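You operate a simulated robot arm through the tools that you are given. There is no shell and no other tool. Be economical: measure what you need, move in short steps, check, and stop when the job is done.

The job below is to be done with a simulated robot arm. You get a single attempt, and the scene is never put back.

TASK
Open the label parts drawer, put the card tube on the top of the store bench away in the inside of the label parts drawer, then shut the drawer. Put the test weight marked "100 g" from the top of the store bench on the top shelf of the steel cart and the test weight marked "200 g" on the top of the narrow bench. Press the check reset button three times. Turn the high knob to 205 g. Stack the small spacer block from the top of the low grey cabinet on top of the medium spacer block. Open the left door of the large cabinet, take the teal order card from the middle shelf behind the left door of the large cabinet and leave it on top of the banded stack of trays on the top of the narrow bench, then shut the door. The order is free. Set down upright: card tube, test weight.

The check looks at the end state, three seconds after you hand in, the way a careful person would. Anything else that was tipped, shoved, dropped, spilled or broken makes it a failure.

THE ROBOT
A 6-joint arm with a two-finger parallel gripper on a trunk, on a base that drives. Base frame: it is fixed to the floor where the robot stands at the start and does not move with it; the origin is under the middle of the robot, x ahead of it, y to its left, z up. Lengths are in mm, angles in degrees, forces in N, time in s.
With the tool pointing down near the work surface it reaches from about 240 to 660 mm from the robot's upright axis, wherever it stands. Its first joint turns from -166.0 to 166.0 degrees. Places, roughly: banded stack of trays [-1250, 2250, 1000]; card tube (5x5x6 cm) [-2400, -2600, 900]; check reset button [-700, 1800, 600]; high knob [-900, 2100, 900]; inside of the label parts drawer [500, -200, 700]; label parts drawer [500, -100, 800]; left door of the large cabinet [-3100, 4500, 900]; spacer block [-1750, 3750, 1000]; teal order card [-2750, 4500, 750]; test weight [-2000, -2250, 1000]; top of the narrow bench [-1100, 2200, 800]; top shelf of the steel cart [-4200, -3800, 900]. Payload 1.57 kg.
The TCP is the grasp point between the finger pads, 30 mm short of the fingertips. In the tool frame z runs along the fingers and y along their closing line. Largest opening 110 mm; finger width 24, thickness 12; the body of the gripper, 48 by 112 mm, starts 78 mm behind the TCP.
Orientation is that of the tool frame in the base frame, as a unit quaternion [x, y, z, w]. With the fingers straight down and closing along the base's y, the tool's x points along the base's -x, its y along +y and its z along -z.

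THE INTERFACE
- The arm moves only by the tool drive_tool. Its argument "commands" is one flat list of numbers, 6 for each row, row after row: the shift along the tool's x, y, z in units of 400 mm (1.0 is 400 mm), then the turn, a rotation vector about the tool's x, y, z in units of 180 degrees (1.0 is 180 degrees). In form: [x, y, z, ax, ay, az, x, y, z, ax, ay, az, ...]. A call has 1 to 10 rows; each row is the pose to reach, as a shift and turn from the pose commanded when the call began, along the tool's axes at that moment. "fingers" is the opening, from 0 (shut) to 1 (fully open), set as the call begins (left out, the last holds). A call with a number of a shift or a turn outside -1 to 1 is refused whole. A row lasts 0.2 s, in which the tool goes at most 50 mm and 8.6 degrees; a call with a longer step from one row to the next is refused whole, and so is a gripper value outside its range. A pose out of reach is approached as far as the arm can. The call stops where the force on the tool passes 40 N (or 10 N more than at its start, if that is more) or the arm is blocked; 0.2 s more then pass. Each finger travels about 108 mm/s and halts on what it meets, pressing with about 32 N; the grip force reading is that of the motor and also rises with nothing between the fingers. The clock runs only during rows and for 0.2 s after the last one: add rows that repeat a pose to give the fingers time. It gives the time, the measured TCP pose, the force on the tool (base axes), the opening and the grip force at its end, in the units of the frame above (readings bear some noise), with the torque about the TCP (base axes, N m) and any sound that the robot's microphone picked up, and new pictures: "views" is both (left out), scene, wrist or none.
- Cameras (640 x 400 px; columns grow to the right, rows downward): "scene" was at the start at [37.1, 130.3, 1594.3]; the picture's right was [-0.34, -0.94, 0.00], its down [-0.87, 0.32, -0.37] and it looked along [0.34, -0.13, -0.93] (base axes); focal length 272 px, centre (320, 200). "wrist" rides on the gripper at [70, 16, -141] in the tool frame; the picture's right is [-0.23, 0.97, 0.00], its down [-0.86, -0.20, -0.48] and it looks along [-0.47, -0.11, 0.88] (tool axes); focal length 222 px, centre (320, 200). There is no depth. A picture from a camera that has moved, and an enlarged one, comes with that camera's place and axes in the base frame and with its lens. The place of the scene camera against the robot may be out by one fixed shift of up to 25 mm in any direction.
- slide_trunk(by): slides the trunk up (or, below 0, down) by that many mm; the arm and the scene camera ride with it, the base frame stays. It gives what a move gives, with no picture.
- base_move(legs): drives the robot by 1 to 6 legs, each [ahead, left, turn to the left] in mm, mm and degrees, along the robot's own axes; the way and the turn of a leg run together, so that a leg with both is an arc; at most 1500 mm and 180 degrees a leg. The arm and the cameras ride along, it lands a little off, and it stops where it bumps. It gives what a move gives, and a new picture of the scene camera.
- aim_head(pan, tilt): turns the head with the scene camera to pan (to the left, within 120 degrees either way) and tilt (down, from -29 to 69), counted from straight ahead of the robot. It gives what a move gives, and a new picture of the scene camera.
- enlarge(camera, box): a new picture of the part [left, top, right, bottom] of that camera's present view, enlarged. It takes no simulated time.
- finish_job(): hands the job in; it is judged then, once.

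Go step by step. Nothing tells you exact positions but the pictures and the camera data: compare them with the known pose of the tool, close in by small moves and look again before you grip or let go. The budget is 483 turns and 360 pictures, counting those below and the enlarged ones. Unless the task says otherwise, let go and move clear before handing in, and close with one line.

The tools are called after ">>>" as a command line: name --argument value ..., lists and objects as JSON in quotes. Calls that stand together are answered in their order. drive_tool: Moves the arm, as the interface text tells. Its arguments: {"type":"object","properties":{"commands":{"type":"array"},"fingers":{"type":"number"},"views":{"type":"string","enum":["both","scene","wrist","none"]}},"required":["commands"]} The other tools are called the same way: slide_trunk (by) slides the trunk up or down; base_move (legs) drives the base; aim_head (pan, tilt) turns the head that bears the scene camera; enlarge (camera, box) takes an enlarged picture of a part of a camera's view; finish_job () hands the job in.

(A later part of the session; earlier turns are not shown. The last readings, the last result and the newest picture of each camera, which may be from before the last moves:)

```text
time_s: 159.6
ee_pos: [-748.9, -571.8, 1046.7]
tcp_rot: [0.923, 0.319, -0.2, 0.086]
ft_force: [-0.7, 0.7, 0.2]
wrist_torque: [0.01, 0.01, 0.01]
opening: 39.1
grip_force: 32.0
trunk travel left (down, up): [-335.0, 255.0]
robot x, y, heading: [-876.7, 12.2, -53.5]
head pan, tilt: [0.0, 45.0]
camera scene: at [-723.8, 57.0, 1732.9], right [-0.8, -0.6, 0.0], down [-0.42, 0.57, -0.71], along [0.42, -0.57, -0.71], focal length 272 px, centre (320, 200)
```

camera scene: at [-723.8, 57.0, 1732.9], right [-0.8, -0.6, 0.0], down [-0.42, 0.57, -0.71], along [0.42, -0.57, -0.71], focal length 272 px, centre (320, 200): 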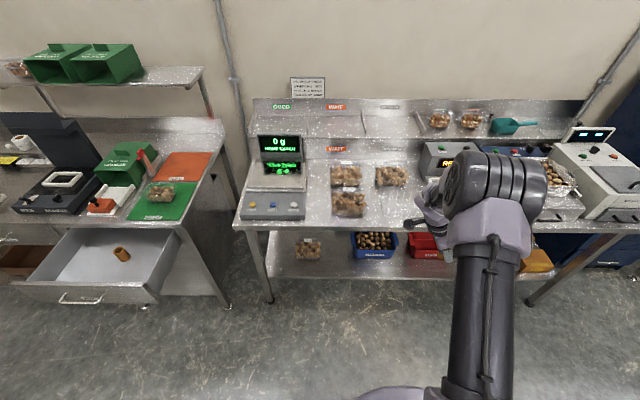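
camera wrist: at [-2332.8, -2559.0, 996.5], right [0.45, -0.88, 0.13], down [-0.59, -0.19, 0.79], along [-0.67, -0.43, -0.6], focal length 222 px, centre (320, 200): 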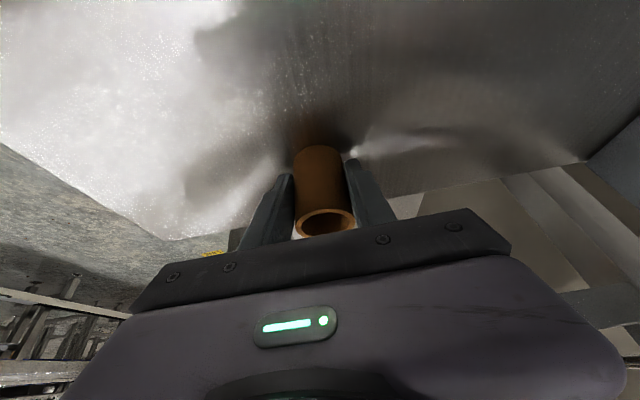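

>>> base_move --legs '[[0, 1190, 0.4]]'

```text
time_s: 165.5
ee_pos: [185.9, 129.2, 1046.5]
tcp_rot: [0.919, 0.328, -0.199, 0.087]
ft_force: [0.7, 0.0, 0.2]
wrist_torque: [-0.02, -0.04, 0.01]
opening: 38.7
grip_force: 32.1
trunk travel left (down, up): [-335.0, 255.0]
robot x, y, heading: [47.8, 712.2, -52.3]
head pan, tilt: [0.0, 45.0]
camera scene: at [199.2, 758.7, 1732.9], right [-0.79, -0.61, 0.0], down [-0.43, 0.56, -0.71], along [0.43, -0.56, -0.71], focal length 272 px, centre (320, 200)
```

scene: 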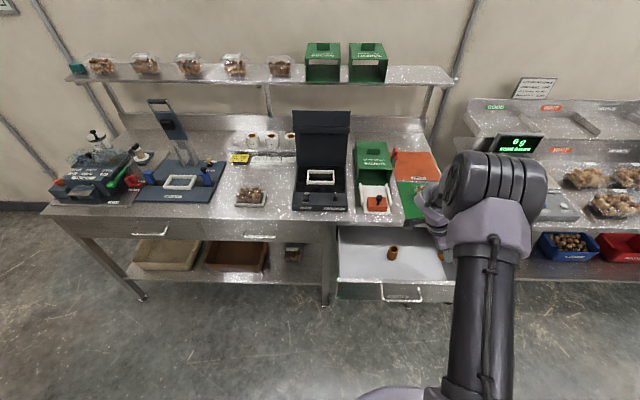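

>>> base_move --legs '[[70, 118, -0.8]]'

>>> drive_tool --commands '[0, 0, 0, 0, 0, 0]' --views "wrist"

```text
time_s: 166.8
ee_pos: [310.6, 143.1, 1047.0]
tcp_rot: [0.922, 0.321, -0.199, 0.086]
ft_force: [0.3, -0.3, -0.7]
wrist_torque: [-0.02, 0.0, 0.03]
opening: 38.8
grip_force: 31.9
trunk travel left (down, up): [-335.0, 255.0]
robot x, y, heading: [183.2, 726.0, -53.1]
head pan, tilt: [0.0, 45.0]
camera scene: at [335.3, 770.6, 1732.8], right [-0.8, -0.6, 0.0], down [-0.42, 0.57, -0.71], along [0.42, -0.57, -0.71], focal length 272 px, centre (320, 200)
```

scene: 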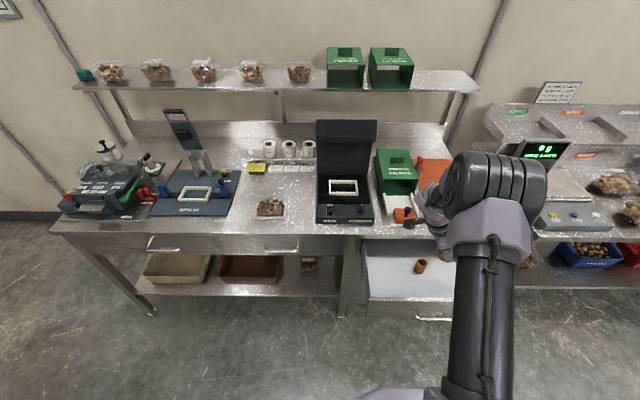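

```text
time_s: 167.2
ee_pos: [310.5, 140.4, 1046.9]
tcp_rot: [0.922, 0.321, -0.2, 0.085]
ft_force: [0.2, 0.2, -0.8]
wrist_torque: [0.06, 0.02, 0.0]
opening: 38.8
grip_force: 32.4
trunk travel left (down, up): [-335.0, 255.0]
robot x, y, heading: [180.2, 730.3, -53.3]
head pan, tilt: [0.0, 45.0]
camera wrist: at [414.6, 208.4, 1144.7], right [0.45, -0.89, 0.13], down [-0.59, -0.18, 0.79], along [-0.68, -0.42, -0.6], focal length 222 px, centre (320, 200)
```

wrist: 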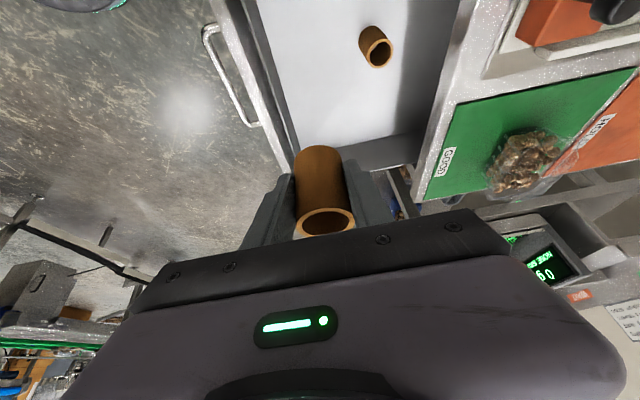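

My tube hangs over the free front half of the drawer, clear of the one inside. Lowering with the trunk.

>>> slide_trunk --by -220

>>> drive_tool --commands '[0, 0, 0, 0, 0, 0]' --views "wrist"

```text
time_s: 169.5
ee_pos: [308.8, 141.1, 825.9]
tcp_rot: [0.922, 0.32, -0.199, 0.085]
ft_force: [0.6, -0.2, -0.4]
wrist_torque: [0.03, 0.01, 0.0]
opening: 38.9
grip_force: 31.8
trunk travel left (down, up): [-115.0, 475.0]
robot x, y, heading: [177.5, 728.4, -53.0]
head pan, tilt: [0.0, 45.0]
```

```text
time_s: 169.9
ee_pos: [309.3, 141.7, 826.3]
tcp_rot: [0.922, 0.319, -0.2, 0.085]
ft_force: [0.4, -0.6, -0.4]
wrist_torque: [0.02, 0.0, -0.01]
opening: 38.7
grip_force: 32.1
trunk travel left (down, up): [-115.0, 475.0]
robot x, y, heading: [179.2, 726.2, -53.1]
head pan, tilt: [0.0, 45.0]
camera wrist: at [414.4, 208.4, 924.8], right [0.45, -0.89, 0.13], down [-0.59, -0.18, 0.79], along [-0.68, -0.42, -0.6], focal length 222 px, centre (320, 200)
```

wrist: 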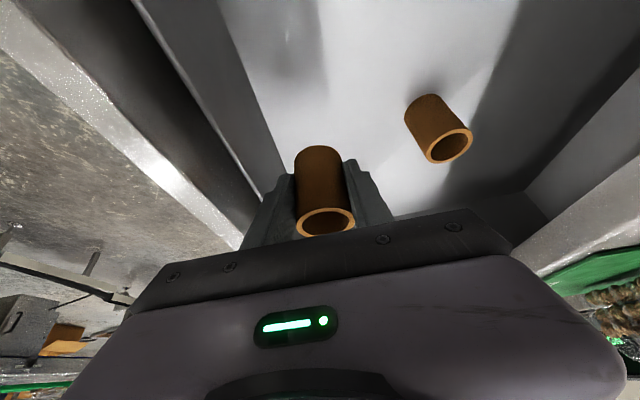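

>>> drive_tool --commands '[0.0106, 0.025, 0.0226, 0, 0, 0, 0.0212, 0.025, 0.0452, 0, 0, 0, 0.0318, 0.024, 0.0678, 0, 0, 0, 0.0424, 0.023, 0.0904, 0, 0, 0, 0.0477, 0.022, 0.1017, 0, 0, 0, 0.053, 0.022, 0.113, 0, 0, 0, 0.0583, 0.021, 0.1243, 0, 0, 0, 0.0636, 0.021, 0.1356, 0, 0, 0, 0.0689, 0.021, 0.1469, 0, 0, 0]' --views "wrist"

```text
time_s: 171.9
ee_pos: [315.0, 133.8, 762.5]
tcp_rot: [0.922, 0.32, -0.199, 0.086]
ft_force: [-0.3, 0.4, -1.5]
wrist_torque: [0.02, -0.01, 0.02]
opening: 38.8
grip_force: 31.2
trunk travel left (down, up): [-115.0, 475.0]
robot x, y, heading: [180.2, 725.7, -53.3]
head pan, tilt: [0.0, 45.0]
camera wrist: at [420.2, 200.3, 860.3], right [0.45, -0.89, 0.13], down [-0.59, -0.18, 0.79], along [-0.68, -0.42, -0.6], focal length 222 px, centre (320, 200)
```

wrist: 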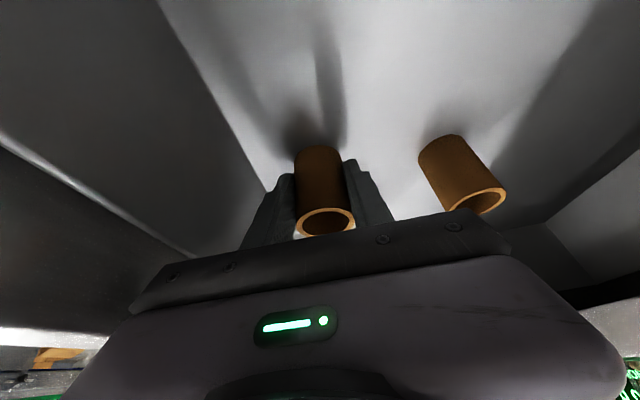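

>>> drive_tool --commands '[0.0053, 0, 0.0113, 0, 0, 0, 0.0106, 0, 0.0226, 0, 0, 0, 0.0159, 0, 0.0339, 0, 0, 0, 0.0212, 0, 0.0452, 0, 0, 0, 0.0265, 0, 0.0565, 0, 0, 0, 0.0318, 0, 0.0678, 0, 0, 0]' --views "wrist"

```text
time_s: 172.6
ee_pos: [319.0, 130.0, 758.4]
tcp_rot: [0.921, 0.32, -0.2, 0.091]
ft_force: [3.9, 0.0, 24.8]
wrist_torque: [1.92, 0.01, -0.26]
opening: 38.7
grip_force: 32.0
trunk travel left (down, up): [-115.0, 475.0]
robot x, y, heading: [184.0, 724.9, -53.1]
head pan, tilt: [0.0, 45.0]
stopped in row 3: the force on the tool passed its limit at 49 N (the readings are from after the stop); the commanded pose is now the measured one
camera wrist: at [422.3, 198.6, 856.7], right [0.45, -0.88, 0.14], down [-0.59, -0.18, 0.79], along [-0.67, -0.43, -0.6], focal length 222 px, centre (320, 200)
```

wrist: 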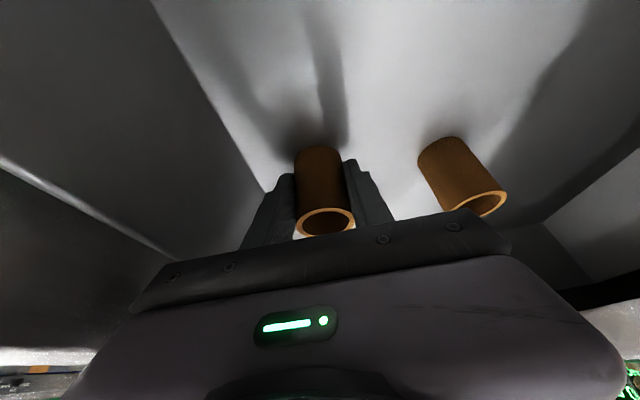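

Tube is on the drawer floor. Release and lift straight up.

>>> drive_tool --commands '[0, 0, 0, 0, 0, 0, 0, 0, 0, 0, 0, 0, 0, 0, 0, 0, 0, 0]' --fingers 0.62 --views "none"

>>> slide_trunk --by 100

>>> slide_trunk --by 120

>>> drive_tool --commands '[0, 0, 0, 0, 0, 0]' --views "wrist"

```text
time_s: 173.5
ee_pos: [316.9, 130.0, 759.2]
tcp_rot: [0.922, 0.32, -0.2, 0.092]
ft_force: [3.8, 1.6, 19.4]
wrist_torque: [1.55, 0.09, -0.31]
opening: 67.8
grip_force: 0.2
trunk travel left (down, up): [-115.0, 475.0]
robot x, y, heading: [180.2, 728.1, -53.2]
head pan, tilt: [0.0, 45.0]
stopped in row 3: the force on the tool passed its limit at 41 N (the readings are from after the stop); the commanded pose is now the measured one
```

```text
time_s: 174.8
ee_pos: [317.7, 129.8, 856.9]
tcp_rot: [0.922, 0.319, -0.199, 0.09]
ft_force: [0.3, 0.0, 0.4]
wrist_torque: [-0.02, 0.0, 0.01]
opening: 68.2
grip_force: 0.1
trunk travel left (down, up): [-215.0, 375.0]
robot x, y, heading: [178.5, 725.6, -53.3]
head pan, tilt: [0.0, 45.0]
```

```text
time_s: 176.3
ee_pos: [317.0, 131.3, 976.5]
tcp_rot: [0.922, 0.32, -0.2, 0.09]
ft_force: [0.0, 0.0, -0.1]
wrist_torque: [0.0, 0.0, -0.03]
opening: 68.5
grip_force: 0.1
trunk travel left (down, up): [-335.0, 255.0]
robot x, y, heading: [181.7, 726.0, -53.4]
head pan, tilt: [0.0, 45.0]
```

```text
time_s: 176.7
ee_pos: [316.6, 130.7, 977.7]
tcp_rot: [0.922, 0.32, -0.2, 0.089]
ft_force: [0.4, 1.0, 0.1]
wrist_torque: [-0.01, -0.03, -0.02]
opening: 68.2
grip_force: 0.1
trunk travel left (down, up): [-335.0, 255.0]
robot x, y, heading: [180.4, 726.1, -53.3]
head pan, tilt: [0.0, 45.0]
camera wrist: at [421.6, 198.1, 1074.9], right [0.45, -0.88, 0.13], down [-0.59, -0.18, 0.79], along [-0.67, -0.43, -0.6], focal length 222 px, centre (320, 200)
```

wrist: 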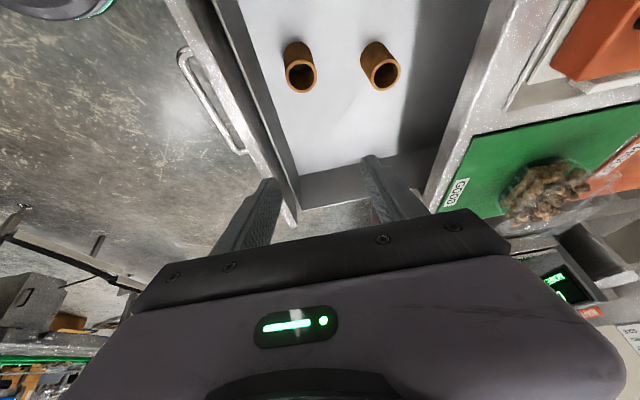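

Both tubes stand upright in the drawer. Now I'll reposition to push the drawer shut with the closed fingers against the handle.

>>> base_move --legs '[[-200, 0, 0], [0, -260, 0]]'

>>> drive_tool --commands '[0.09, -0.053, -0.042, 0, 0.023, 0, 0.18, -0.107, -0.083, 0, 0.046, 0, 0.27, -0.16, -0.125, 0, 0.07, 0, 0.36, -0.213, -0.167, 0, 0.093, 0, 0.45, -0.267, -0.208, 0, 0.116, 0, 0.5375, -0.32, -0.25, 0, 0.139, 0]' --fingers 0 --views "none"

>>> drive_tool --commands '[0, 0, 0, 0, 0, -0.047, 0, 0, 0, 0, 0, -0.094, 0, 0, 0, 0, 0, -0.141, 0, 0, 0, 0, 0, -0.188, 0, 0, 0, 0, 0, -0.235, 0, 0, 0, 0, 0, -0.282, 0, 0, 0, 0, 0, -0.329, 0, 0, 0, 0, 0, -0.376, 0, 0, 0, 0, 0, -0.423, 0, 0, 0, 0, 0, -0.47]' --views "both"

```text
time_s: 179.7
ee_pos: [-1.2, 135.6, 976.9]
tcp_rot: [0.921, 0.322, -0.199, 0.09]
ft_force: [1.2, 0.0, 0.1]
wrist_torque: [0.01, 0.0, 0.04]
opening: 68.5
grip_force: 0.1
trunk travel left (down, up): [-335.0, 255.0]
robot x, y, heading: [-141.1, 730.0, -53.2]
head pan, tilt: [0.0, 45.0]
camera scene: at [10.6, 774.5, 1733.0], right [-0.8, -0.6, 0.0], down [-0.42, 0.57, -0.71], along [0.43, -0.56, -0.71], focal length 272 px, centre (320, 200)
```

scene: 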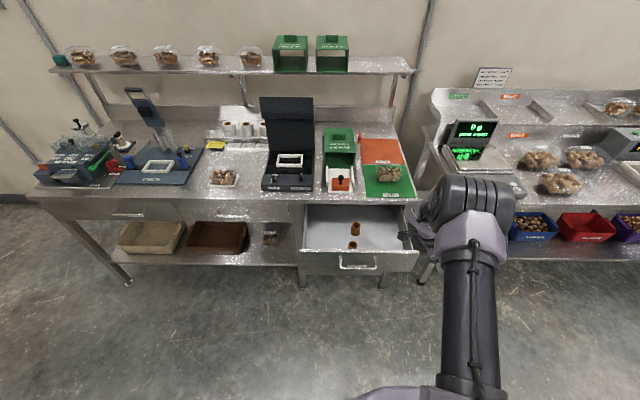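

```text
time_s: 181.1
ee_pos: [101.7, 385.8, 971.7]
tcp_rot: [0.942, 0.335, 0.004, 0.018]
ft_force: [-0.1, -0.6, 0.6]
wrist_torque: [-0.02, 0.02, -0.01]
opening: 0.0
grip_force: 21.3
trunk travel left (down, up): [-335.0, 255.0]
robot x, y, heading: [-137.6, 734.4, -53.1]
head pan, tilt: [0.0, 45.0]
```

```text
time_s: 183.3
ee_pos: [101.0, 383.8, 970.5]
tcp_rot: [0.47, 0.882, -0.009, 0.017]
ft_force: [0.1, 0.0, 0.0]
wrist_torque: [-0.02, -0.01, 0.03]
opening: 0.0
grip_force: 21.4
trunk travel left (down, up): [-335.0, 255.0]
robot x, y, heading: [-139.7, 730.2, -52.9]
head pan, tilt: [0.0, 45.0]
camera scene: at [11.5, 775.2, 1732.9], right [-0.8, -0.6, 0.0], down [-0.43, 0.56, -0.71], along [0.43, -0.56, -0.71], focal length 272 px, centre (320, 200)
camera wrist: at [73.8, 455.3, 1109.1], right [0.94, 0.35, 0.01], down [0.3, -0.81, 0.51], along [0.19, -0.47, -0.86], focal length 222 px, centre (320, 200)
```

scene: 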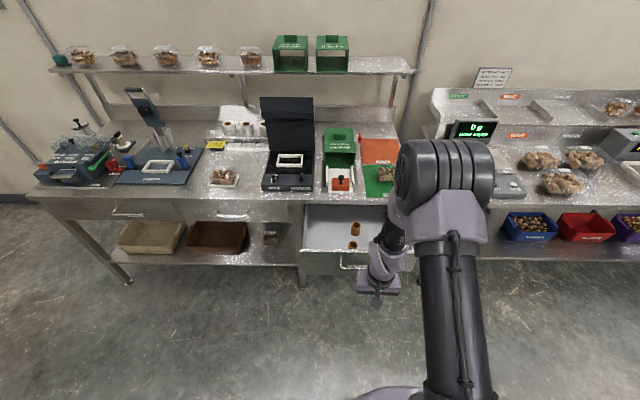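
wrist: 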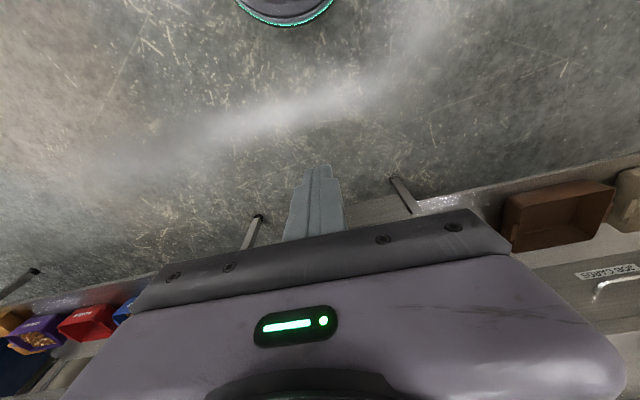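

The tool is aligned with the handle laterally. I'll lower it in front of the handle and drive forward to push.

>>> slide_trunk --by -165

>>> base_move --legs '[[150, 0, 0]]'

>>> enlarge --camera "scene" --box '[280, 180, 460, 320]'

```text
time_s: 185.2
ee_pos: [101.3, 383.4, 806.7]
tcp_rot: [0.472, 0.881, -0.009, 0.017]
ft_force: [-0.2, 0.3, -0.3]
wrist_torque: [0.0, -0.02, -0.01]
opening: 0.2
grip_force: 21.8
trunk travel left (down, up): [-170.0, 420.0]
robot x, y, heading: [-141.9, 728.2, -53.2]
head pan, tilt: [0.0, 45.0]
```

```text
time_s: 186.6
ee_pos: [190.4, 262.7, 806.0]
tcp_rot: [0.473, 0.881, -0.009, 0.017]
ft_force: [0.2, -0.3, -1.0]
wrist_torque: [0.06, 0.04, 0.01]
opening: 0.2
grip_force: 21.5
trunk travel left (down, up): [-170.0, 420.0]
robot x, y, heading: [-54.6, 611.8, -53.2]
head pan, tilt: [0.0, 45.0]
camera scene: at [102.0, 654.5, 1567.9], right [-0.8, -0.6, 0.0], down [-0.42, 0.57, -0.71], along [0.42, -0.57, -0.71], focal length 272 px, centre (320, 200)
```

scene: 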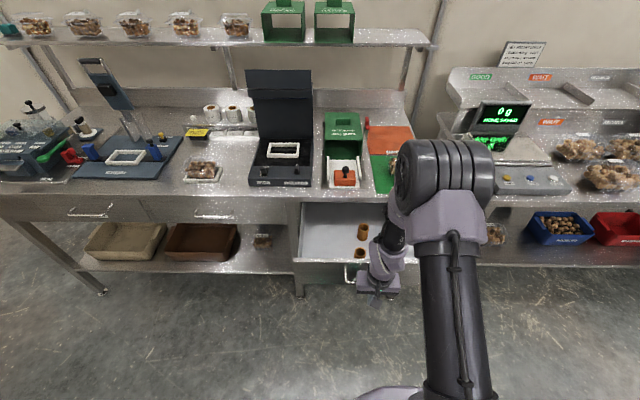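

```text
2.86 times, centred on (370, 250) of scene
camera zoom: at [102.0, 654.5, 1567.9], right [-0.8, -0.6, 0.0], down [-0.42, 0.57, -0.71], along [0.42, -0.57, -0.71], focal length 778 px, centre (177, 57)
```

zoom: 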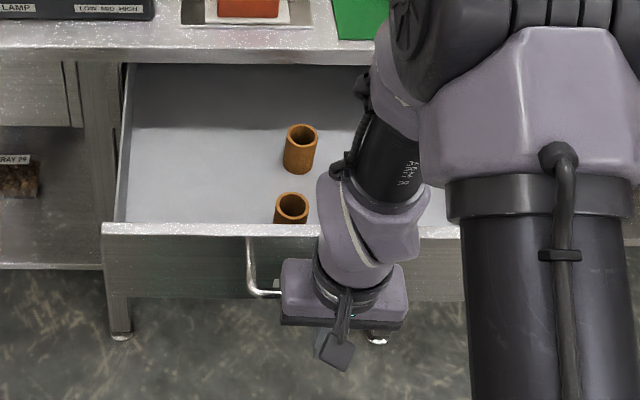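

>>> base_move --legs '[[150, 0, 0]]'

```text
time_s: 187.9
ee_pos: [280.5, 143.7, 806.5]
tcp_rot: [0.474, 0.881, -0.008, 0.016]
ft_force: [-0.4, 0.1, -0.5]
wrist_torque: [0.0, 0.04, -0.01]
opening: 0.1
grip_force: 20.9
trunk travel left (down, up): [-170.0, 420.0]
robot x, y, heading: [39.3, 491.6, -53.5]
head pan, tilt: [0.0, 45.0]
camera scene: at [191.4, 535.2, 1567.8], right [-0.8, -0.6, 0.0], down [-0.42, 0.57, -0.71], along [0.42, -0.57, -0.71], focal length 272 px, centre (320, 200)
```

scene: 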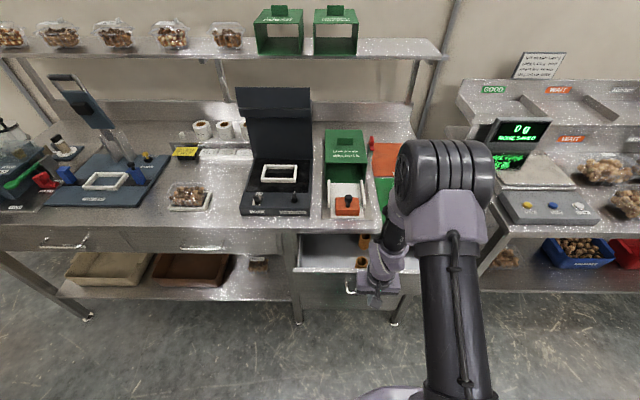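

>>> base_move --legs '[[120, 0, 0]]'

>>> enlarge --camera "scene" --box '[280, 180, 460, 320]'

```text
time_s: 189.2
ee_pos: [353.3, 48.1, 805.9]
tcp_rot: [0.473, 0.881, -0.009, 0.017]
ft_force: [-0.4, -0.2, 0.6]
wrist_torque: [-0.01, -0.01, 0.0]
opening: 0.2
grip_force: 21.5
trunk travel left (down, up): [-170.0, 420.0]
robot x, y, heading: [111.0, 396.0, -53.0]
head pan, tilt: [0.0, 45.0]
camera scene: at [262.6, 440.3, 1567.8], right [-0.8, -0.6, 0.0], down [-0.42, 0.57, -0.71], along [0.42, -0.56, -0.71], focal length 272 px, centre (320, 200)
```

scene: 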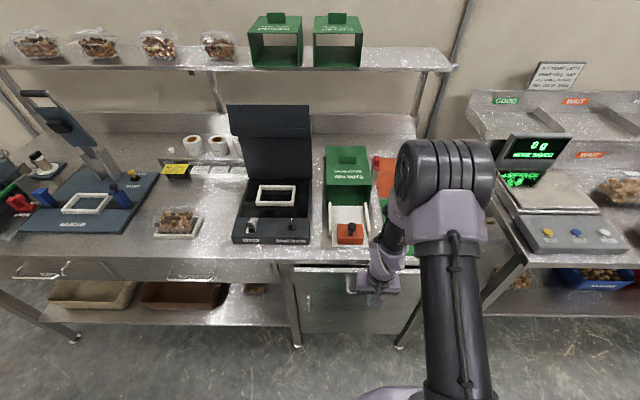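

```text
2.86 times, centred on (370, 250) of scene
camera zoom: at [262.6, 440.3, 1567.8], right [-0.8, -0.6, 0.0], down [-0.42, 0.57, -0.71], along [0.42, -0.56, -0.71], focal length 778 px, centre (177, 57)
```

zoom: 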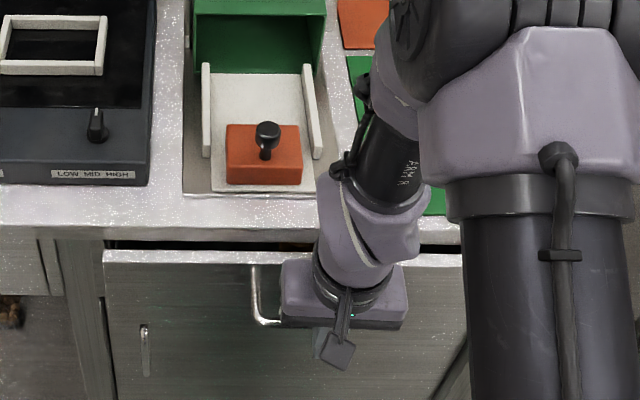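

About 40 mm remain; finishing with the arm under force guard.

>>> drive_tool --commands '[-0.025, 0, 0, 0, 0, 0, -0.05, 0, 0, 0, 0, 0, -0.075, 0, 0, 0, 0, 0, -0.1, 0, 0, 0, 0, 0, -0.115, 0, 0, 0, 0, 0, -0.13, 0, 0, 0, 0, 0]' --views "scene"

>>> enlarge --camera "scene" --box '[280, 180, 460, 320]'

```text
time_s: 190.6
ee_pos: [374.1, 13.7, 805.7]
tcp_rot: [0.475, 0.88, -0.003, 0.008]
ft_force: [-5.6, 7.9, -3.9]
wrist_torque: [0.21, 0.05, 0.0]
opening: 0.1
grip_force: 21.0
trunk travel left (down, up): [-170.0, 420.0]
robot x, y, heading: [110.9, 396.9, -53.0]
head pan, tilt: [0.0, 45.0]
stopped in row 6: the force on the tool passed its limit at 44 N (the readings are from after the stop); the commanded pose is now the measured one
camera scene: at [261.2, 442.1, 1567.9], right [-0.8, -0.6, 0.0], down [-0.42, 0.57, -0.71], along [0.42, -0.57, -0.71], focal length 272 px, centre (320, 200)
```

scene: 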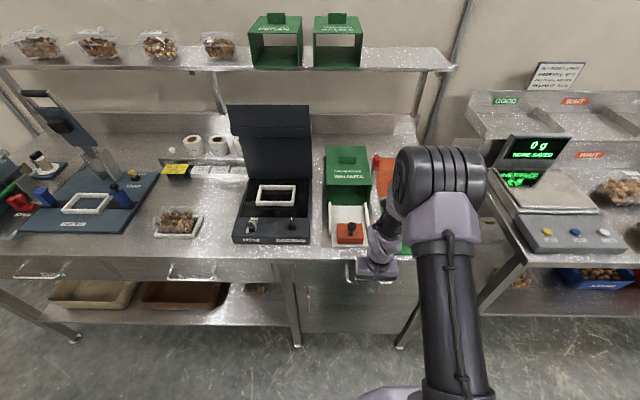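

```text
2.86 times, centred on (370, 250) of scene
camera zoom: at [261.2, 442.1, 1567.9], right [-0.8, -0.6, 0.0], down [-0.42, 0.57, -0.71], along [0.42, -0.57, -0.71], focal length 778 px, centre (177, 57)
```

zoom: 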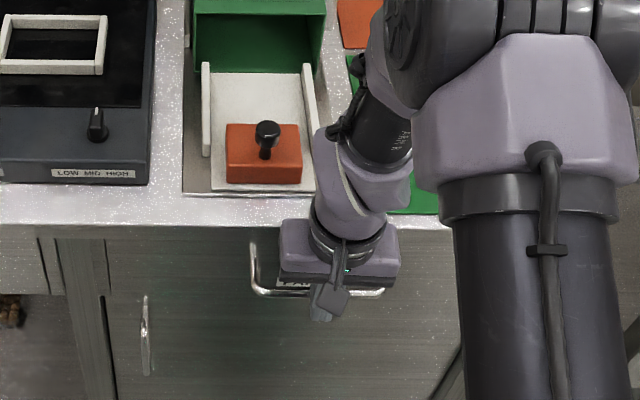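

The drawer is shut. Backing away, raising the trunk, and returning to the store bench for the 200 g weight.

>>> drive_tool --commands '[0.05, 0, 0, 0, 0, 0, 0.1, 0, 0, 0, 0, 0]' --views "none"

>>> base_move --legs '[[-330, 0, 0]]'

>>> slide_trunk --by 230

>>> base_move --legs '[[0, -1450, 0], [0, -1450, 0], [0, -430, 0]]'

```text
time_s: 191.2
ee_pos: [355.6, 45.1, 806.3]
tcp_rot: [0.474, 0.88, -0.006, 0.011]
ft_force: [0.1, 0.3, -0.2]
wrist_torque: [0.0, 0.0, 0.01]
opening: 0.0
grip_force: 21.3
trunk travel left (down, up): [-170.0, 420.0]
robot x, y, heading: [112.0, 395.4, -53.4]
head pan, tilt: [0.0, 45.0]
```

```text
time_s: 193.4
ee_pos: [155.7, 307.5, 805.5]
tcp_rot: [0.476, 0.879, -0.006, 0.011]
ft_force: [-0.5, -0.3, -0.3]
wrist_torque: [-0.01, -0.02, 0.03]
opening: 0.2
grip_force: 21.7
trunk travel left (down, up): [-170.0, 420.0]
robot x, y, heading: [-89.3, 661.3, -53.3]
head pan, tilt: [0.0, 45.0]
camera scene: at [64.1, 705.3, 1568.0], right [-0.8, -0.6, 0.0], down [-0.42, 0.57, -0.71], along [0.42, -0.57, -0.71], focal length 272 px, centre (320, 200)
```

scene: 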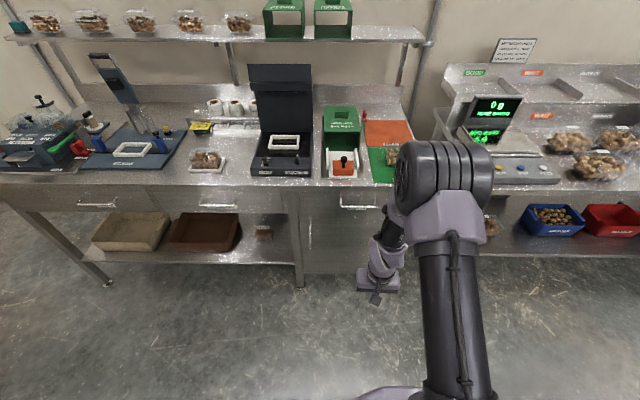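

```text
time_s: 195.8
ee_pos: [155.1, 308.6, 1035.2]
tcp_rot: [0.475, 0.88, -0.006, 0.009]
ft_force: [0.3, -0.7, 0.0]
wrist_torque: [-0.01, -0.04, 0.0]
opening: 0.0
grip_force: 21.5
trunk travel left (down, up): [-400.0, 190.0]
robot x, y, heading: [-91.5, 658.9, -53.5]
head pan, tilt: [0.0, 45.0]
```

```text
time_s: 212.0
ee_pos: [-2452.4, -1718.3, 1035.7]
tcp_rot: [0.453, 0.891, -0.004, 0.01]
ft_force: [-1.3, -1.3, -0.3]
wrist_torque: [0.02, 0.02, 0.03]
opening: 0.0
grip_force: 21.1
trunk travel left (down, up): [-400.0, 190.0]
robot x, y, heading: [-2718.2, -1379.1, -50.5]
head pan, tilt: [0.0, 45.0]
camera scene: at [-2564.2, -1326.9, 1798.0], right [-0.77, -0.64, 0.0], down [-0.45, 0.54, -0.71], along [0.45, -0.54, -0.71], focal length 272 px, centre (320, 200)
```

scene: 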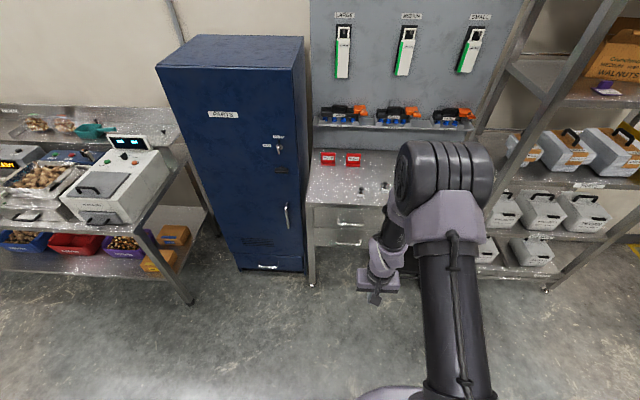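

>>> base_move --legs '[[0, 0, -2.6], [555, 0, 0]]'

>>> drive_tool --commands '[0, 0, 0, 0, 0, 0, 0, 0, 0, 0, 0, 0, 0, 0, 0, 0, 0, 0]' --views "wrist" --fingers 1

```text
time_s: 215.6
ee_pos: [-2128.1, -2172.3, 1034.7]
tcp_rot: [0.471, 0.882, -0.006, 0.01]
ft_force: [0.2, 0.6, -0.4]
wrist_torque: [0.0, -0.03, -0.02]
opening: 0.2
grip_force: 21.2
trunk travel left (down, up): [-400.0, 190.0]
robot x, y, heading: [-2377.0, -1824.8, -53.0]
head pan, tilt: [0.0, 45.0]
camera scene: at [-2224.0, -1777.6, 1797.9], right [-0.8, -0.61, 0.0], down [-0.43, 0.56, -0.71], along [0.43, -0.56, -0.71], focal length 272 px, centre (320, 200)
```

scene: 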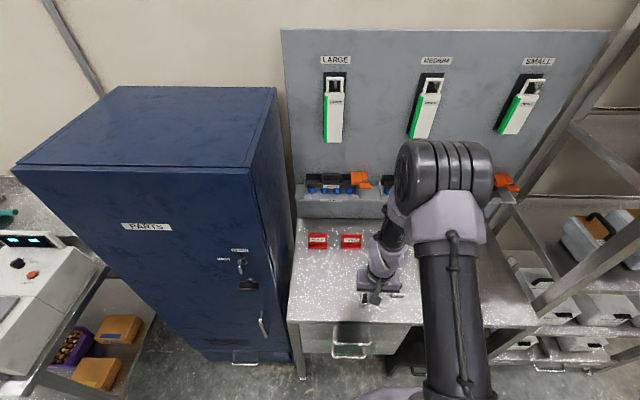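

```text
time_s: 216.4
ee_pos: [-2128.3, -2173.0, 1035.8]
tcp_rot: [0.47, 0.882, -0.006, 0.01]
ft_force: [-1.3, 0.1, -0.3]
wrist_torque: [-0.01, -0.01, 0.01]
opening: 109.9
grip_force: 0.1
trunk travel left (down, up): [-400.0, 190.0]
robot x, y, heading: [-2377.1, -1822.3, -53.1]
head pan, tilt: [0.0, 45.0]
camera wrist: at [-2155.7, -2102.9, 1174.6], right [0.94, 0.35, 0.01], down [0.3, -0.81, 0.5], along [0.18, -0.46, -0.87], focal length 222 px, centre (320, 200)
```

wrist: 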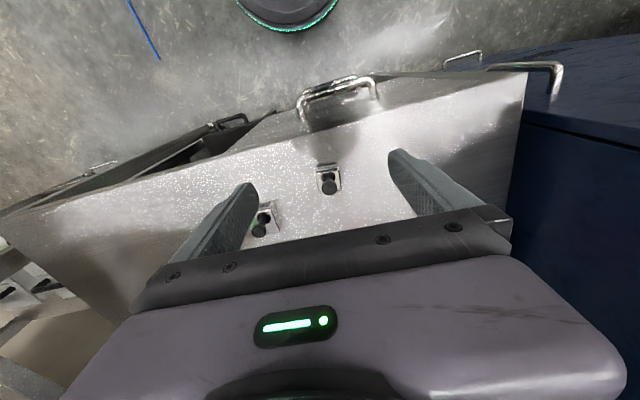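

The 200 g weight is just ahead of the tool with the 500 g to its right. I'll use a smaller opening and align.

>>> drive_tool --commands '[-0.065, 0.002, 0.05, 0, 0, 0, -0.13, 0.003, 0.12, 0, 0, 0, -0.13, 0.003, 0.2, 0, 0, 0]' --fingers 0.7 --views "wrist"

```text
time_s: 217.2
ee_pos: [-2097.7, -2218.3, 958.5]
tcp_rot: [0.471, 0.882, -0.005, 0.01]
ft_force: [-0.2, 0.5, -0.1]
wrist_torque: [-0.02, -0.01, 0.0]
opening: 77.0
grip_force: 0.1
trunk travel left (down, up): [-400.0, 190.0]
robot x, y, heading: [-2376.7, -1823.4, -52.7]
head pan, tilt: [0.0, 45.0]
camera wrist: at [-2124.2, -2147.4, 1097.6], right [0.94, 0.35, 0.01], down [0.3, -0.81, 0.5], along [0.18, -0.46, -0.87], focal length 222 px, centre (320, 200)
```

wrist: 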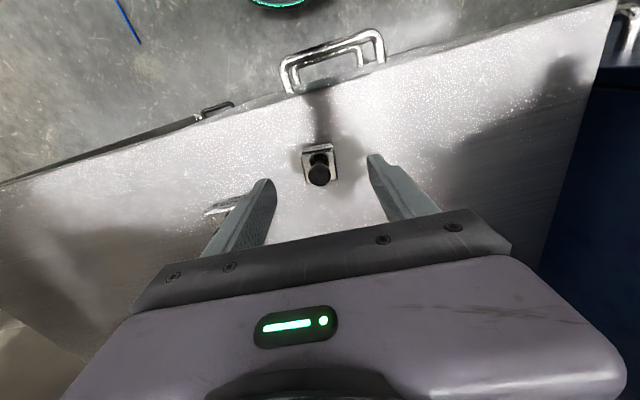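

>>> drive_tool --commands '[0, 0, 0.07, 0, 0, 0, 0, 0, 0.13, 0, 0, 0, 0, 0, 0.16, 0, 0, 0]' --views "wrist"

```text
time_s: 218.0
ee_pos: [-2096.2, -2218.8, 894.7]
tcp_rot: [0.47, 0.882, -0.006, 0.009]
ft_force: [0.1, -0.4, 0.3]
wrist_torque: [0.02, 0.0, 0.0]
opening: 76.7
grip_force: 0.0
trunk travel left (down, up): [-400.0, 190.0]
robot x, y, heading: [-2377.3, -1825.1, -52.6]
head pan, tilt: [0.0, 45.0]
camera wrist: at [-2122.9, -2148.6, 1032.3], right [0.94, 0.35, 0.01], down [0.3, -0.81, 0.5], along [0.18, -0.46, -0.87], focal length 222 px, centre (320, 200)
```

wrist: 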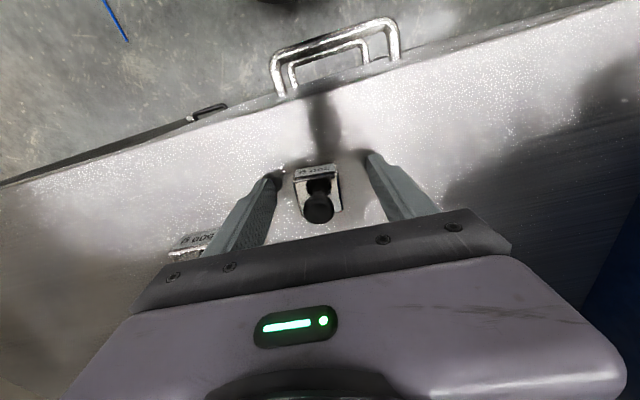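

>>> drive_tool --commands '[0, 0, 0, 0, 0, 0, 0, 0, 0, 0, 0, 0, 0, 0, 0, 0, 0, 0]' --fingers 0 --views "none"

>>> drive_tool --commands '[0, 0, -0.1, 0, 0, 0, 0, 0, -0.2, 0, 0, 0, 0, 0, -0.3, 0, 0, 0, 0, 0, -0.4, 0, 0, 0]' --views "wrist"

```text
time_s: 218.8
ee_pos: [-2096.3, -2218.3, 893.8]
tcp_rot: [0.471, 0.882, -0.005, 0.01]
ft_force: [-0.4, -0.3, 0.2]
wrist_torque: [-0.06, 0.0, -0.01]
opening: 35.5
grip_force: 32.3
trunk travel left (down, up): [-400.0, 190.0]
robot x, y, heading: [-2379.1, -1823.9, -52.6]
head pan, tilt: [0.0, 45.0]
```

```text
time_s: 219.8
ee_pos: [-2098.4, -2213.7, 1053.0]
tcp_rot: [0.471, 0.882, -0.005, 0.01]
ft_force: [-0.2, 0.1, -1.5]
wrist_torque: [0.02, 0.03, 0.01]
opening: 35.5
grip_force: 31.8
trunk travel left (down, up): [-400.0, 190.0]
robot x, y, heading: [-2378.8, -1822.2, -52.6]
head pan, tilt: [0.0, 45.0]
camera wrist: at [-2124.7, -2143.7, 1192.8], right [0.94, 0.35, 0.01], down [0.3, -0.81, 0.5], along [0.18, -0.46, -0.87], focal length 222 px, centre (320, 200)
```

wrist: 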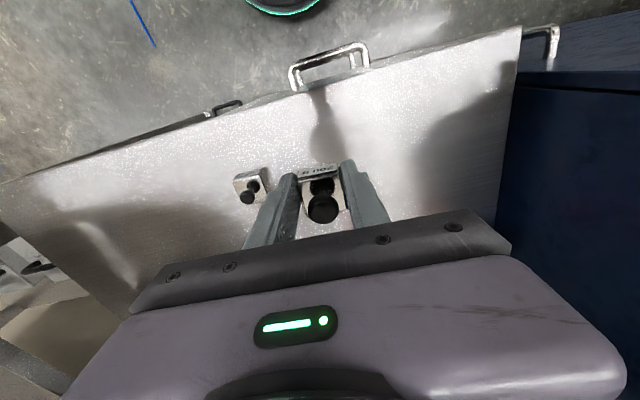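

The 200 g weight is in hand, the 500 g is undisturbed. Next: drive along the aisle toward the line and look at the narrow bench.

>>> base_move --legs '[[-730, 0, 0], [0, 0, 89.5], [1500, 0, 0], [1500, 0, 0]]'

>>> aim_head --pan 75 --tilt 25

```text
time_s: 241.6
ee_pos: [7.3, 797.4, 1053.4]
tcp_rot: [-0.278, 0.961, 0.003, 0.011]
ft_force: [-0.2, -0.3, -2.9]
wrist_torque: [-0.07, 0.02, 0.01]
opening: 35.5
grip_force: 31.7
trunk travel left (down, up): [-400.0, 190.0]
robot x, y, heading: [-391.0, 527.4, 36.1]
head pan, tilt: [0.0, 45.0]
camera scene: at [-419.4, 686.8, 1797.9], right [0.59, -0.81, 0.0], down [-0.57, -0.41, -0.71], along [0.57, 0.41, -0.71], focal length 272 px, centre (320, 200)
```

scene: 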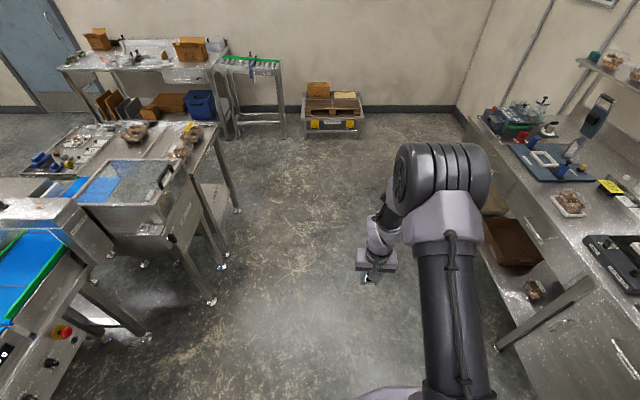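

```text
time_s: 243.1
ee_pos: [7.0, 797.8, 1054.0]
tcp_rot: [-0.278, 0.96, 0.003, 0.011]
ft_force: [0.1, 0.4, -2.5]
wrist_torque: [-0.04, 0.0, 0.03]
opening: 35.4
grip_force: 32.2
trunk travel left (down, up): [-400.0, 190.0]
robot x, y, heading: [-390.9, 527.9, 36.0]
head pan, tilt: [75.0, 25.0]
camera scene: at [-518.3, 725.2, 1828.5], right [0.93, 0.35, 0.0], down [0.15, -0.4, -0.91], along [-0.32, 0.85, -0.42], focal length 272 px, centre (320, 200)
```

scene: 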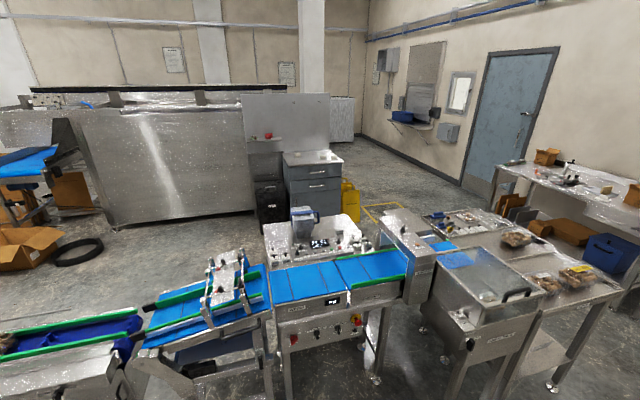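

>>> enlarge --camera "scene" --box '[240, 190, 440, 315]'

>>> enlarge --camera "scene" --box '[260, 285, 400, 375]'

>>> enlarge --camera "scene" --box '[230, 60, 370, 240]'

```text
3.20 times, centred on (340, 252) of scene
camera zoom: at [-518.3, 725.2, 1828.5], right [0.93, 0.35, 0.0], down [0.15, -0.4, -0.91], along [-0.32, 0.85, -0.42], focal length 871 px, centre (256, 32)
```

zoom: 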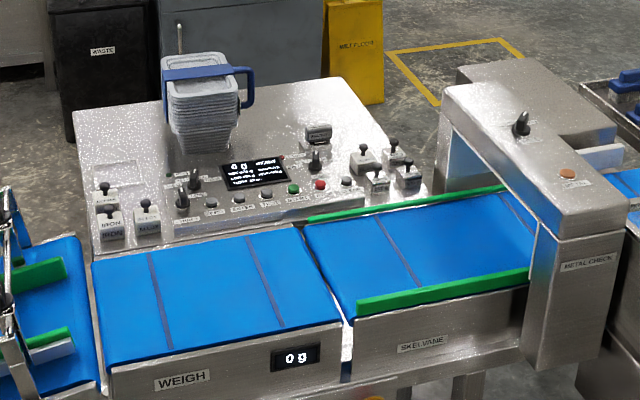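

```text
4.44 times, centred on (330, 330) of scene
camera zoom: at [-518.3, 725.2, 1828.5], right [0.93, 0.35, 0.0], down [0.15, -0.4, -0.91], along [-0.32, 0.85, -0.42], focal length 1210 px, centre (276, -378)
```

zoom: 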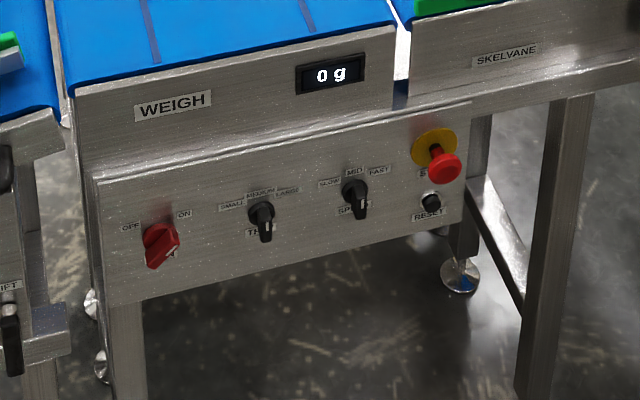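

```text
2.22 times, centred on (300, 150) of scene
camera zoom: at [-518.3, 725.2, 1828.5], right [0.93, 0.35, 0.0], down [0.15, -0.4, -0.91], along [-0.32, 0.85, -0.42], focal length 605 px, centre (364, 311)
```

zoom: 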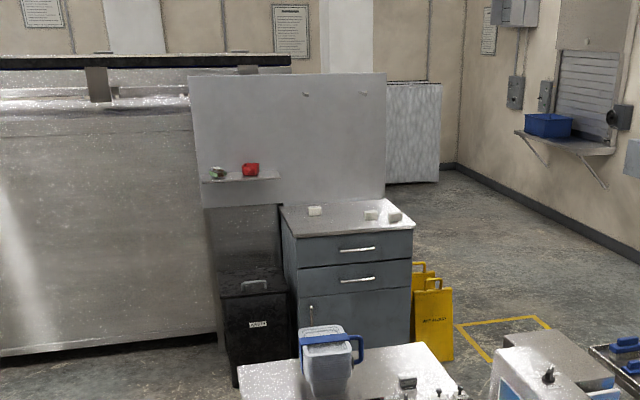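

>>> enlarge --camera "scene" --box '[260, 225, 340, 275]'

>>> enlarge --camera "scene" --box '[310, 215, 390, 265]'

```text
8.00 times, centred on (300, 250) of scene
camera zoom: at [-518.3, 725.2, 1828.5], right [0.93, 0.35, 0.0], down [0.15, -0.4, -0.91], along [-0.32, 0.85, -0.42], focal length 2177 px, centre (480, -200)
```

zoom: 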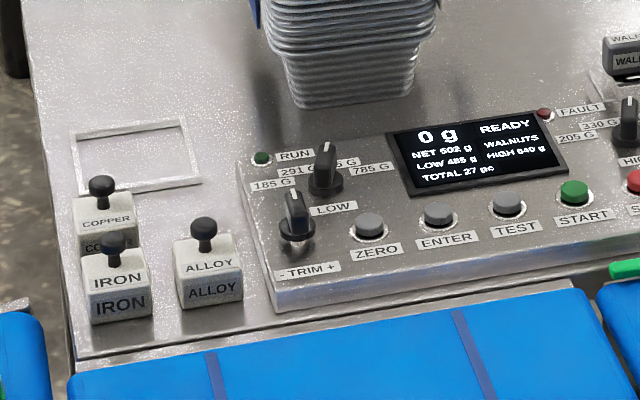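

```text
8.00 times, centred on (350, 240) of scene
camera zoom: at [-518.3, 725.2, 1828.5], right [0.93, 0.35, 0.0], down [0.15, -0.4, -0.91], along [-0.32, 0.85, -0.42], focal length 2177 px, centre (80, -120)
```

zoom: 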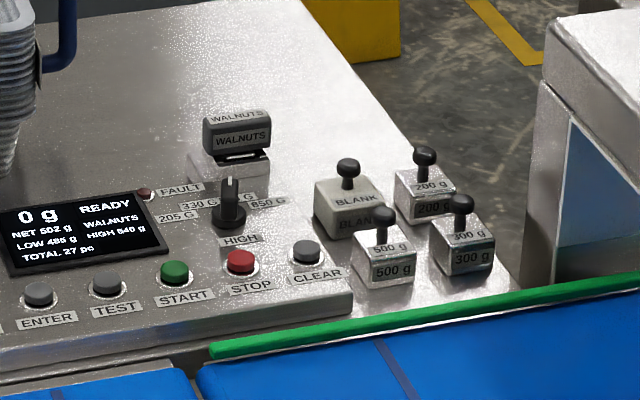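

The HIGH knob (marks 205 G … 850 G) and the display sit on the narrow bench behind the belts; the RESET button is on the checkweigher's front panel. I'll go around the end of the line to the back side with the weight.

>>> base_move --legs '[[1200, 0, 0.9], [1130, 0, 0], [0, 0, 90]]'

>>> aim_head --pan 10 --tilt 25

>>> aim_head --pan 50 --tilt 25

```text
time_s: 258.4
ee_pos: [1202.3, 2310.5, 1053.1]
tcp_rot: [0.883, -0.47, -0.01, -0.006]
ft_force: [-0.3, -0.8, -1.6]
wrist_torque: [-0.01, -0.02, 0.01]
opening: 35.4
grip_force: 32.1
trunk travel left (down, up): [-400.0, 190.0]
robot x, y, heading: [1486.5, 1917.1, 127.4]
head pan, tilt: [75.0, 25.0]
camera scene: at [1304.5, 1793.0, 1828.5], right [-0.38, 0.92, 0.0], down [0.39, 0.16, -0.91], along [-0.84, -0.35, -0.42], focal length 272 px, centre (320, 200)
```

scene: 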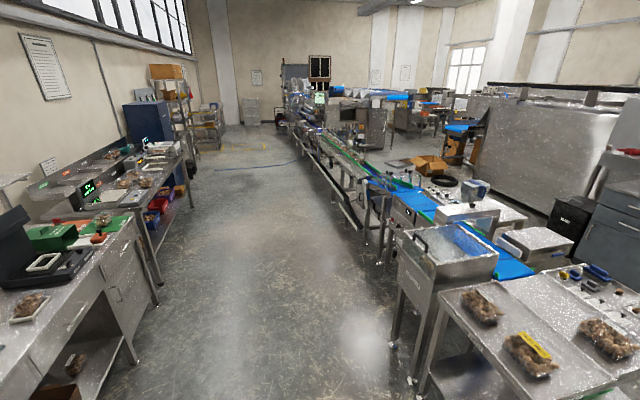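

```text
time_s: 259.7
ee_pos: [1204.5, 2311.7, 1052.1]
tcp_rot: [0.883, -0.47, -0.01, -0.005]
ft_force: [0.0, 0.0, -2.1]
wrist_torque: [0.0, -0.02, -0.01]
opening: 35.3
grip_force: 32.0
trunk travel left (down, up): [-400.0, 190.0]
robot x, y, heading: [1485.3, 1919.9, 127.3]
head pan, tilt: [10.0, 25.0]
camera scene: at [1321.8, 1890.5, 1828.5], right [0.68, 0.74, 0.0], down [0.31, -0.29, -0.91], along [-0.67, 0.61, -0.42], focal length 272 px, centre (320, 200)
```

scene: 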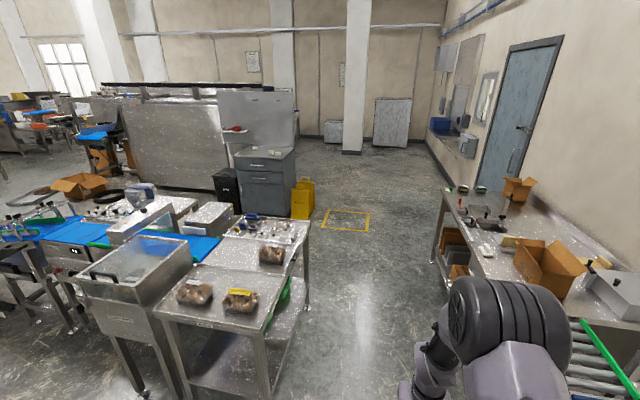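

```text
time_s: 260.8
ee_pos: [1203.6, 2311.0, 1053.1]
tcp_rot: [0.882, -0.47, -0.011, -0.006]
ft_force: [0.1, 1.0, -2.0]
wrist_torque: [0.0, -0.01, -0.02]
opening: 35.6
grip_force: 31.7
trunk travel left (down, up): [-400.0, 190.0]
robot x, y, heading: [1482.6, 1920.6, 127.2]
head pan, tilt: [50.0, 25.0]
camera scene: at [1297.7, 1832.3, 1828.5], right [0.05, 1.0, 0.0], down [0.42, -0.02, -0.91], along [-0.91, 0.04, -0.42], focal length 272 px, centre (320, 200)
```

scene: 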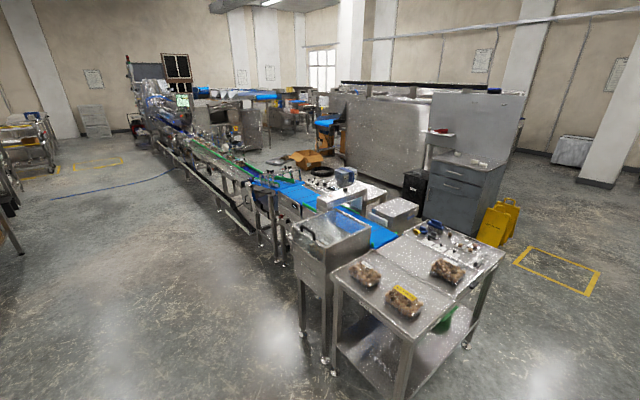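

The way around the end is clear. Driving round to the back of the narrow bench.

>>> base_move --legs '[[1175, 0, -0.3], [1175, 0, 0], [0, 0, 90], [1450, 0, 0]]'

>>> aim_head --pan 60 --tilt 35

```text
time_s: 283.0
ee_pos: [-1515.9, 2619.2, 1052.8]
tcp_rot: [0.959, 0.283, -0.012, 0.003]
ft_force: [0.1, 0.7, -2.8]
wrist_torque: [0.01, -0.01, 0.01]
opening: 35.6
grip_force: 31.4
trunk travel left (down, up): [-400.0, 190.0]
robot x, y, heading: [-1115.7, 2893.5, -143.8]
head pan, tilt: [50.0, 25.0]
camera scene: at [-1021.9, 2710.0, 1828.5], right [-1.0, 0.06, 0.0], down [0.03, 0.42, -0.91], along [-0.06, -0.9, -0.42], focal length 272 px, centre (320, 200)
```

scene: 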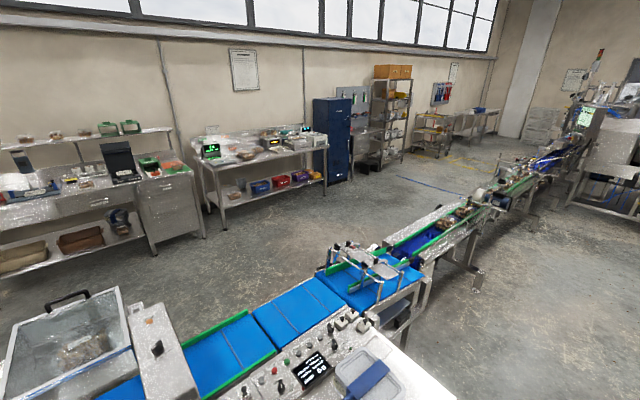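

```text
time_s: 283.8
ee_pos: [-1514.2, 2619.9, 1053.6]
tcp_rot: [0.959, 0.283, -0.012, 0.003]
ft_force: [0.1, 0.1, -2.2]
wrist_torque: [0.0, -0.03, 0.0]
opening: 35.2
grip_force: 31.6
trunk travel left (down, up): [-400.0, 190.0]
robot x, y, heading: [-1120.0, 2898.5, -143.7]
head pan, tilt: [60.0, 35.0]
camera scene: at [-1006.0, 2714.7, 1812.8], right [-0.99, -0.11, 0.0], down [-0.06, 0.57, -0.82], along [0.09, -0.81, -0.57], focal length 272 px, centre (320, 200)
```

scene: 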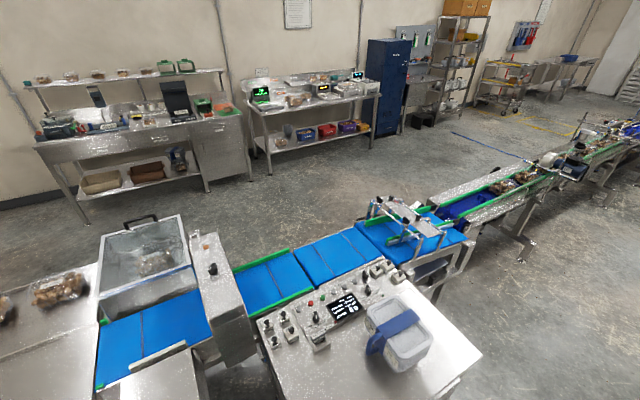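

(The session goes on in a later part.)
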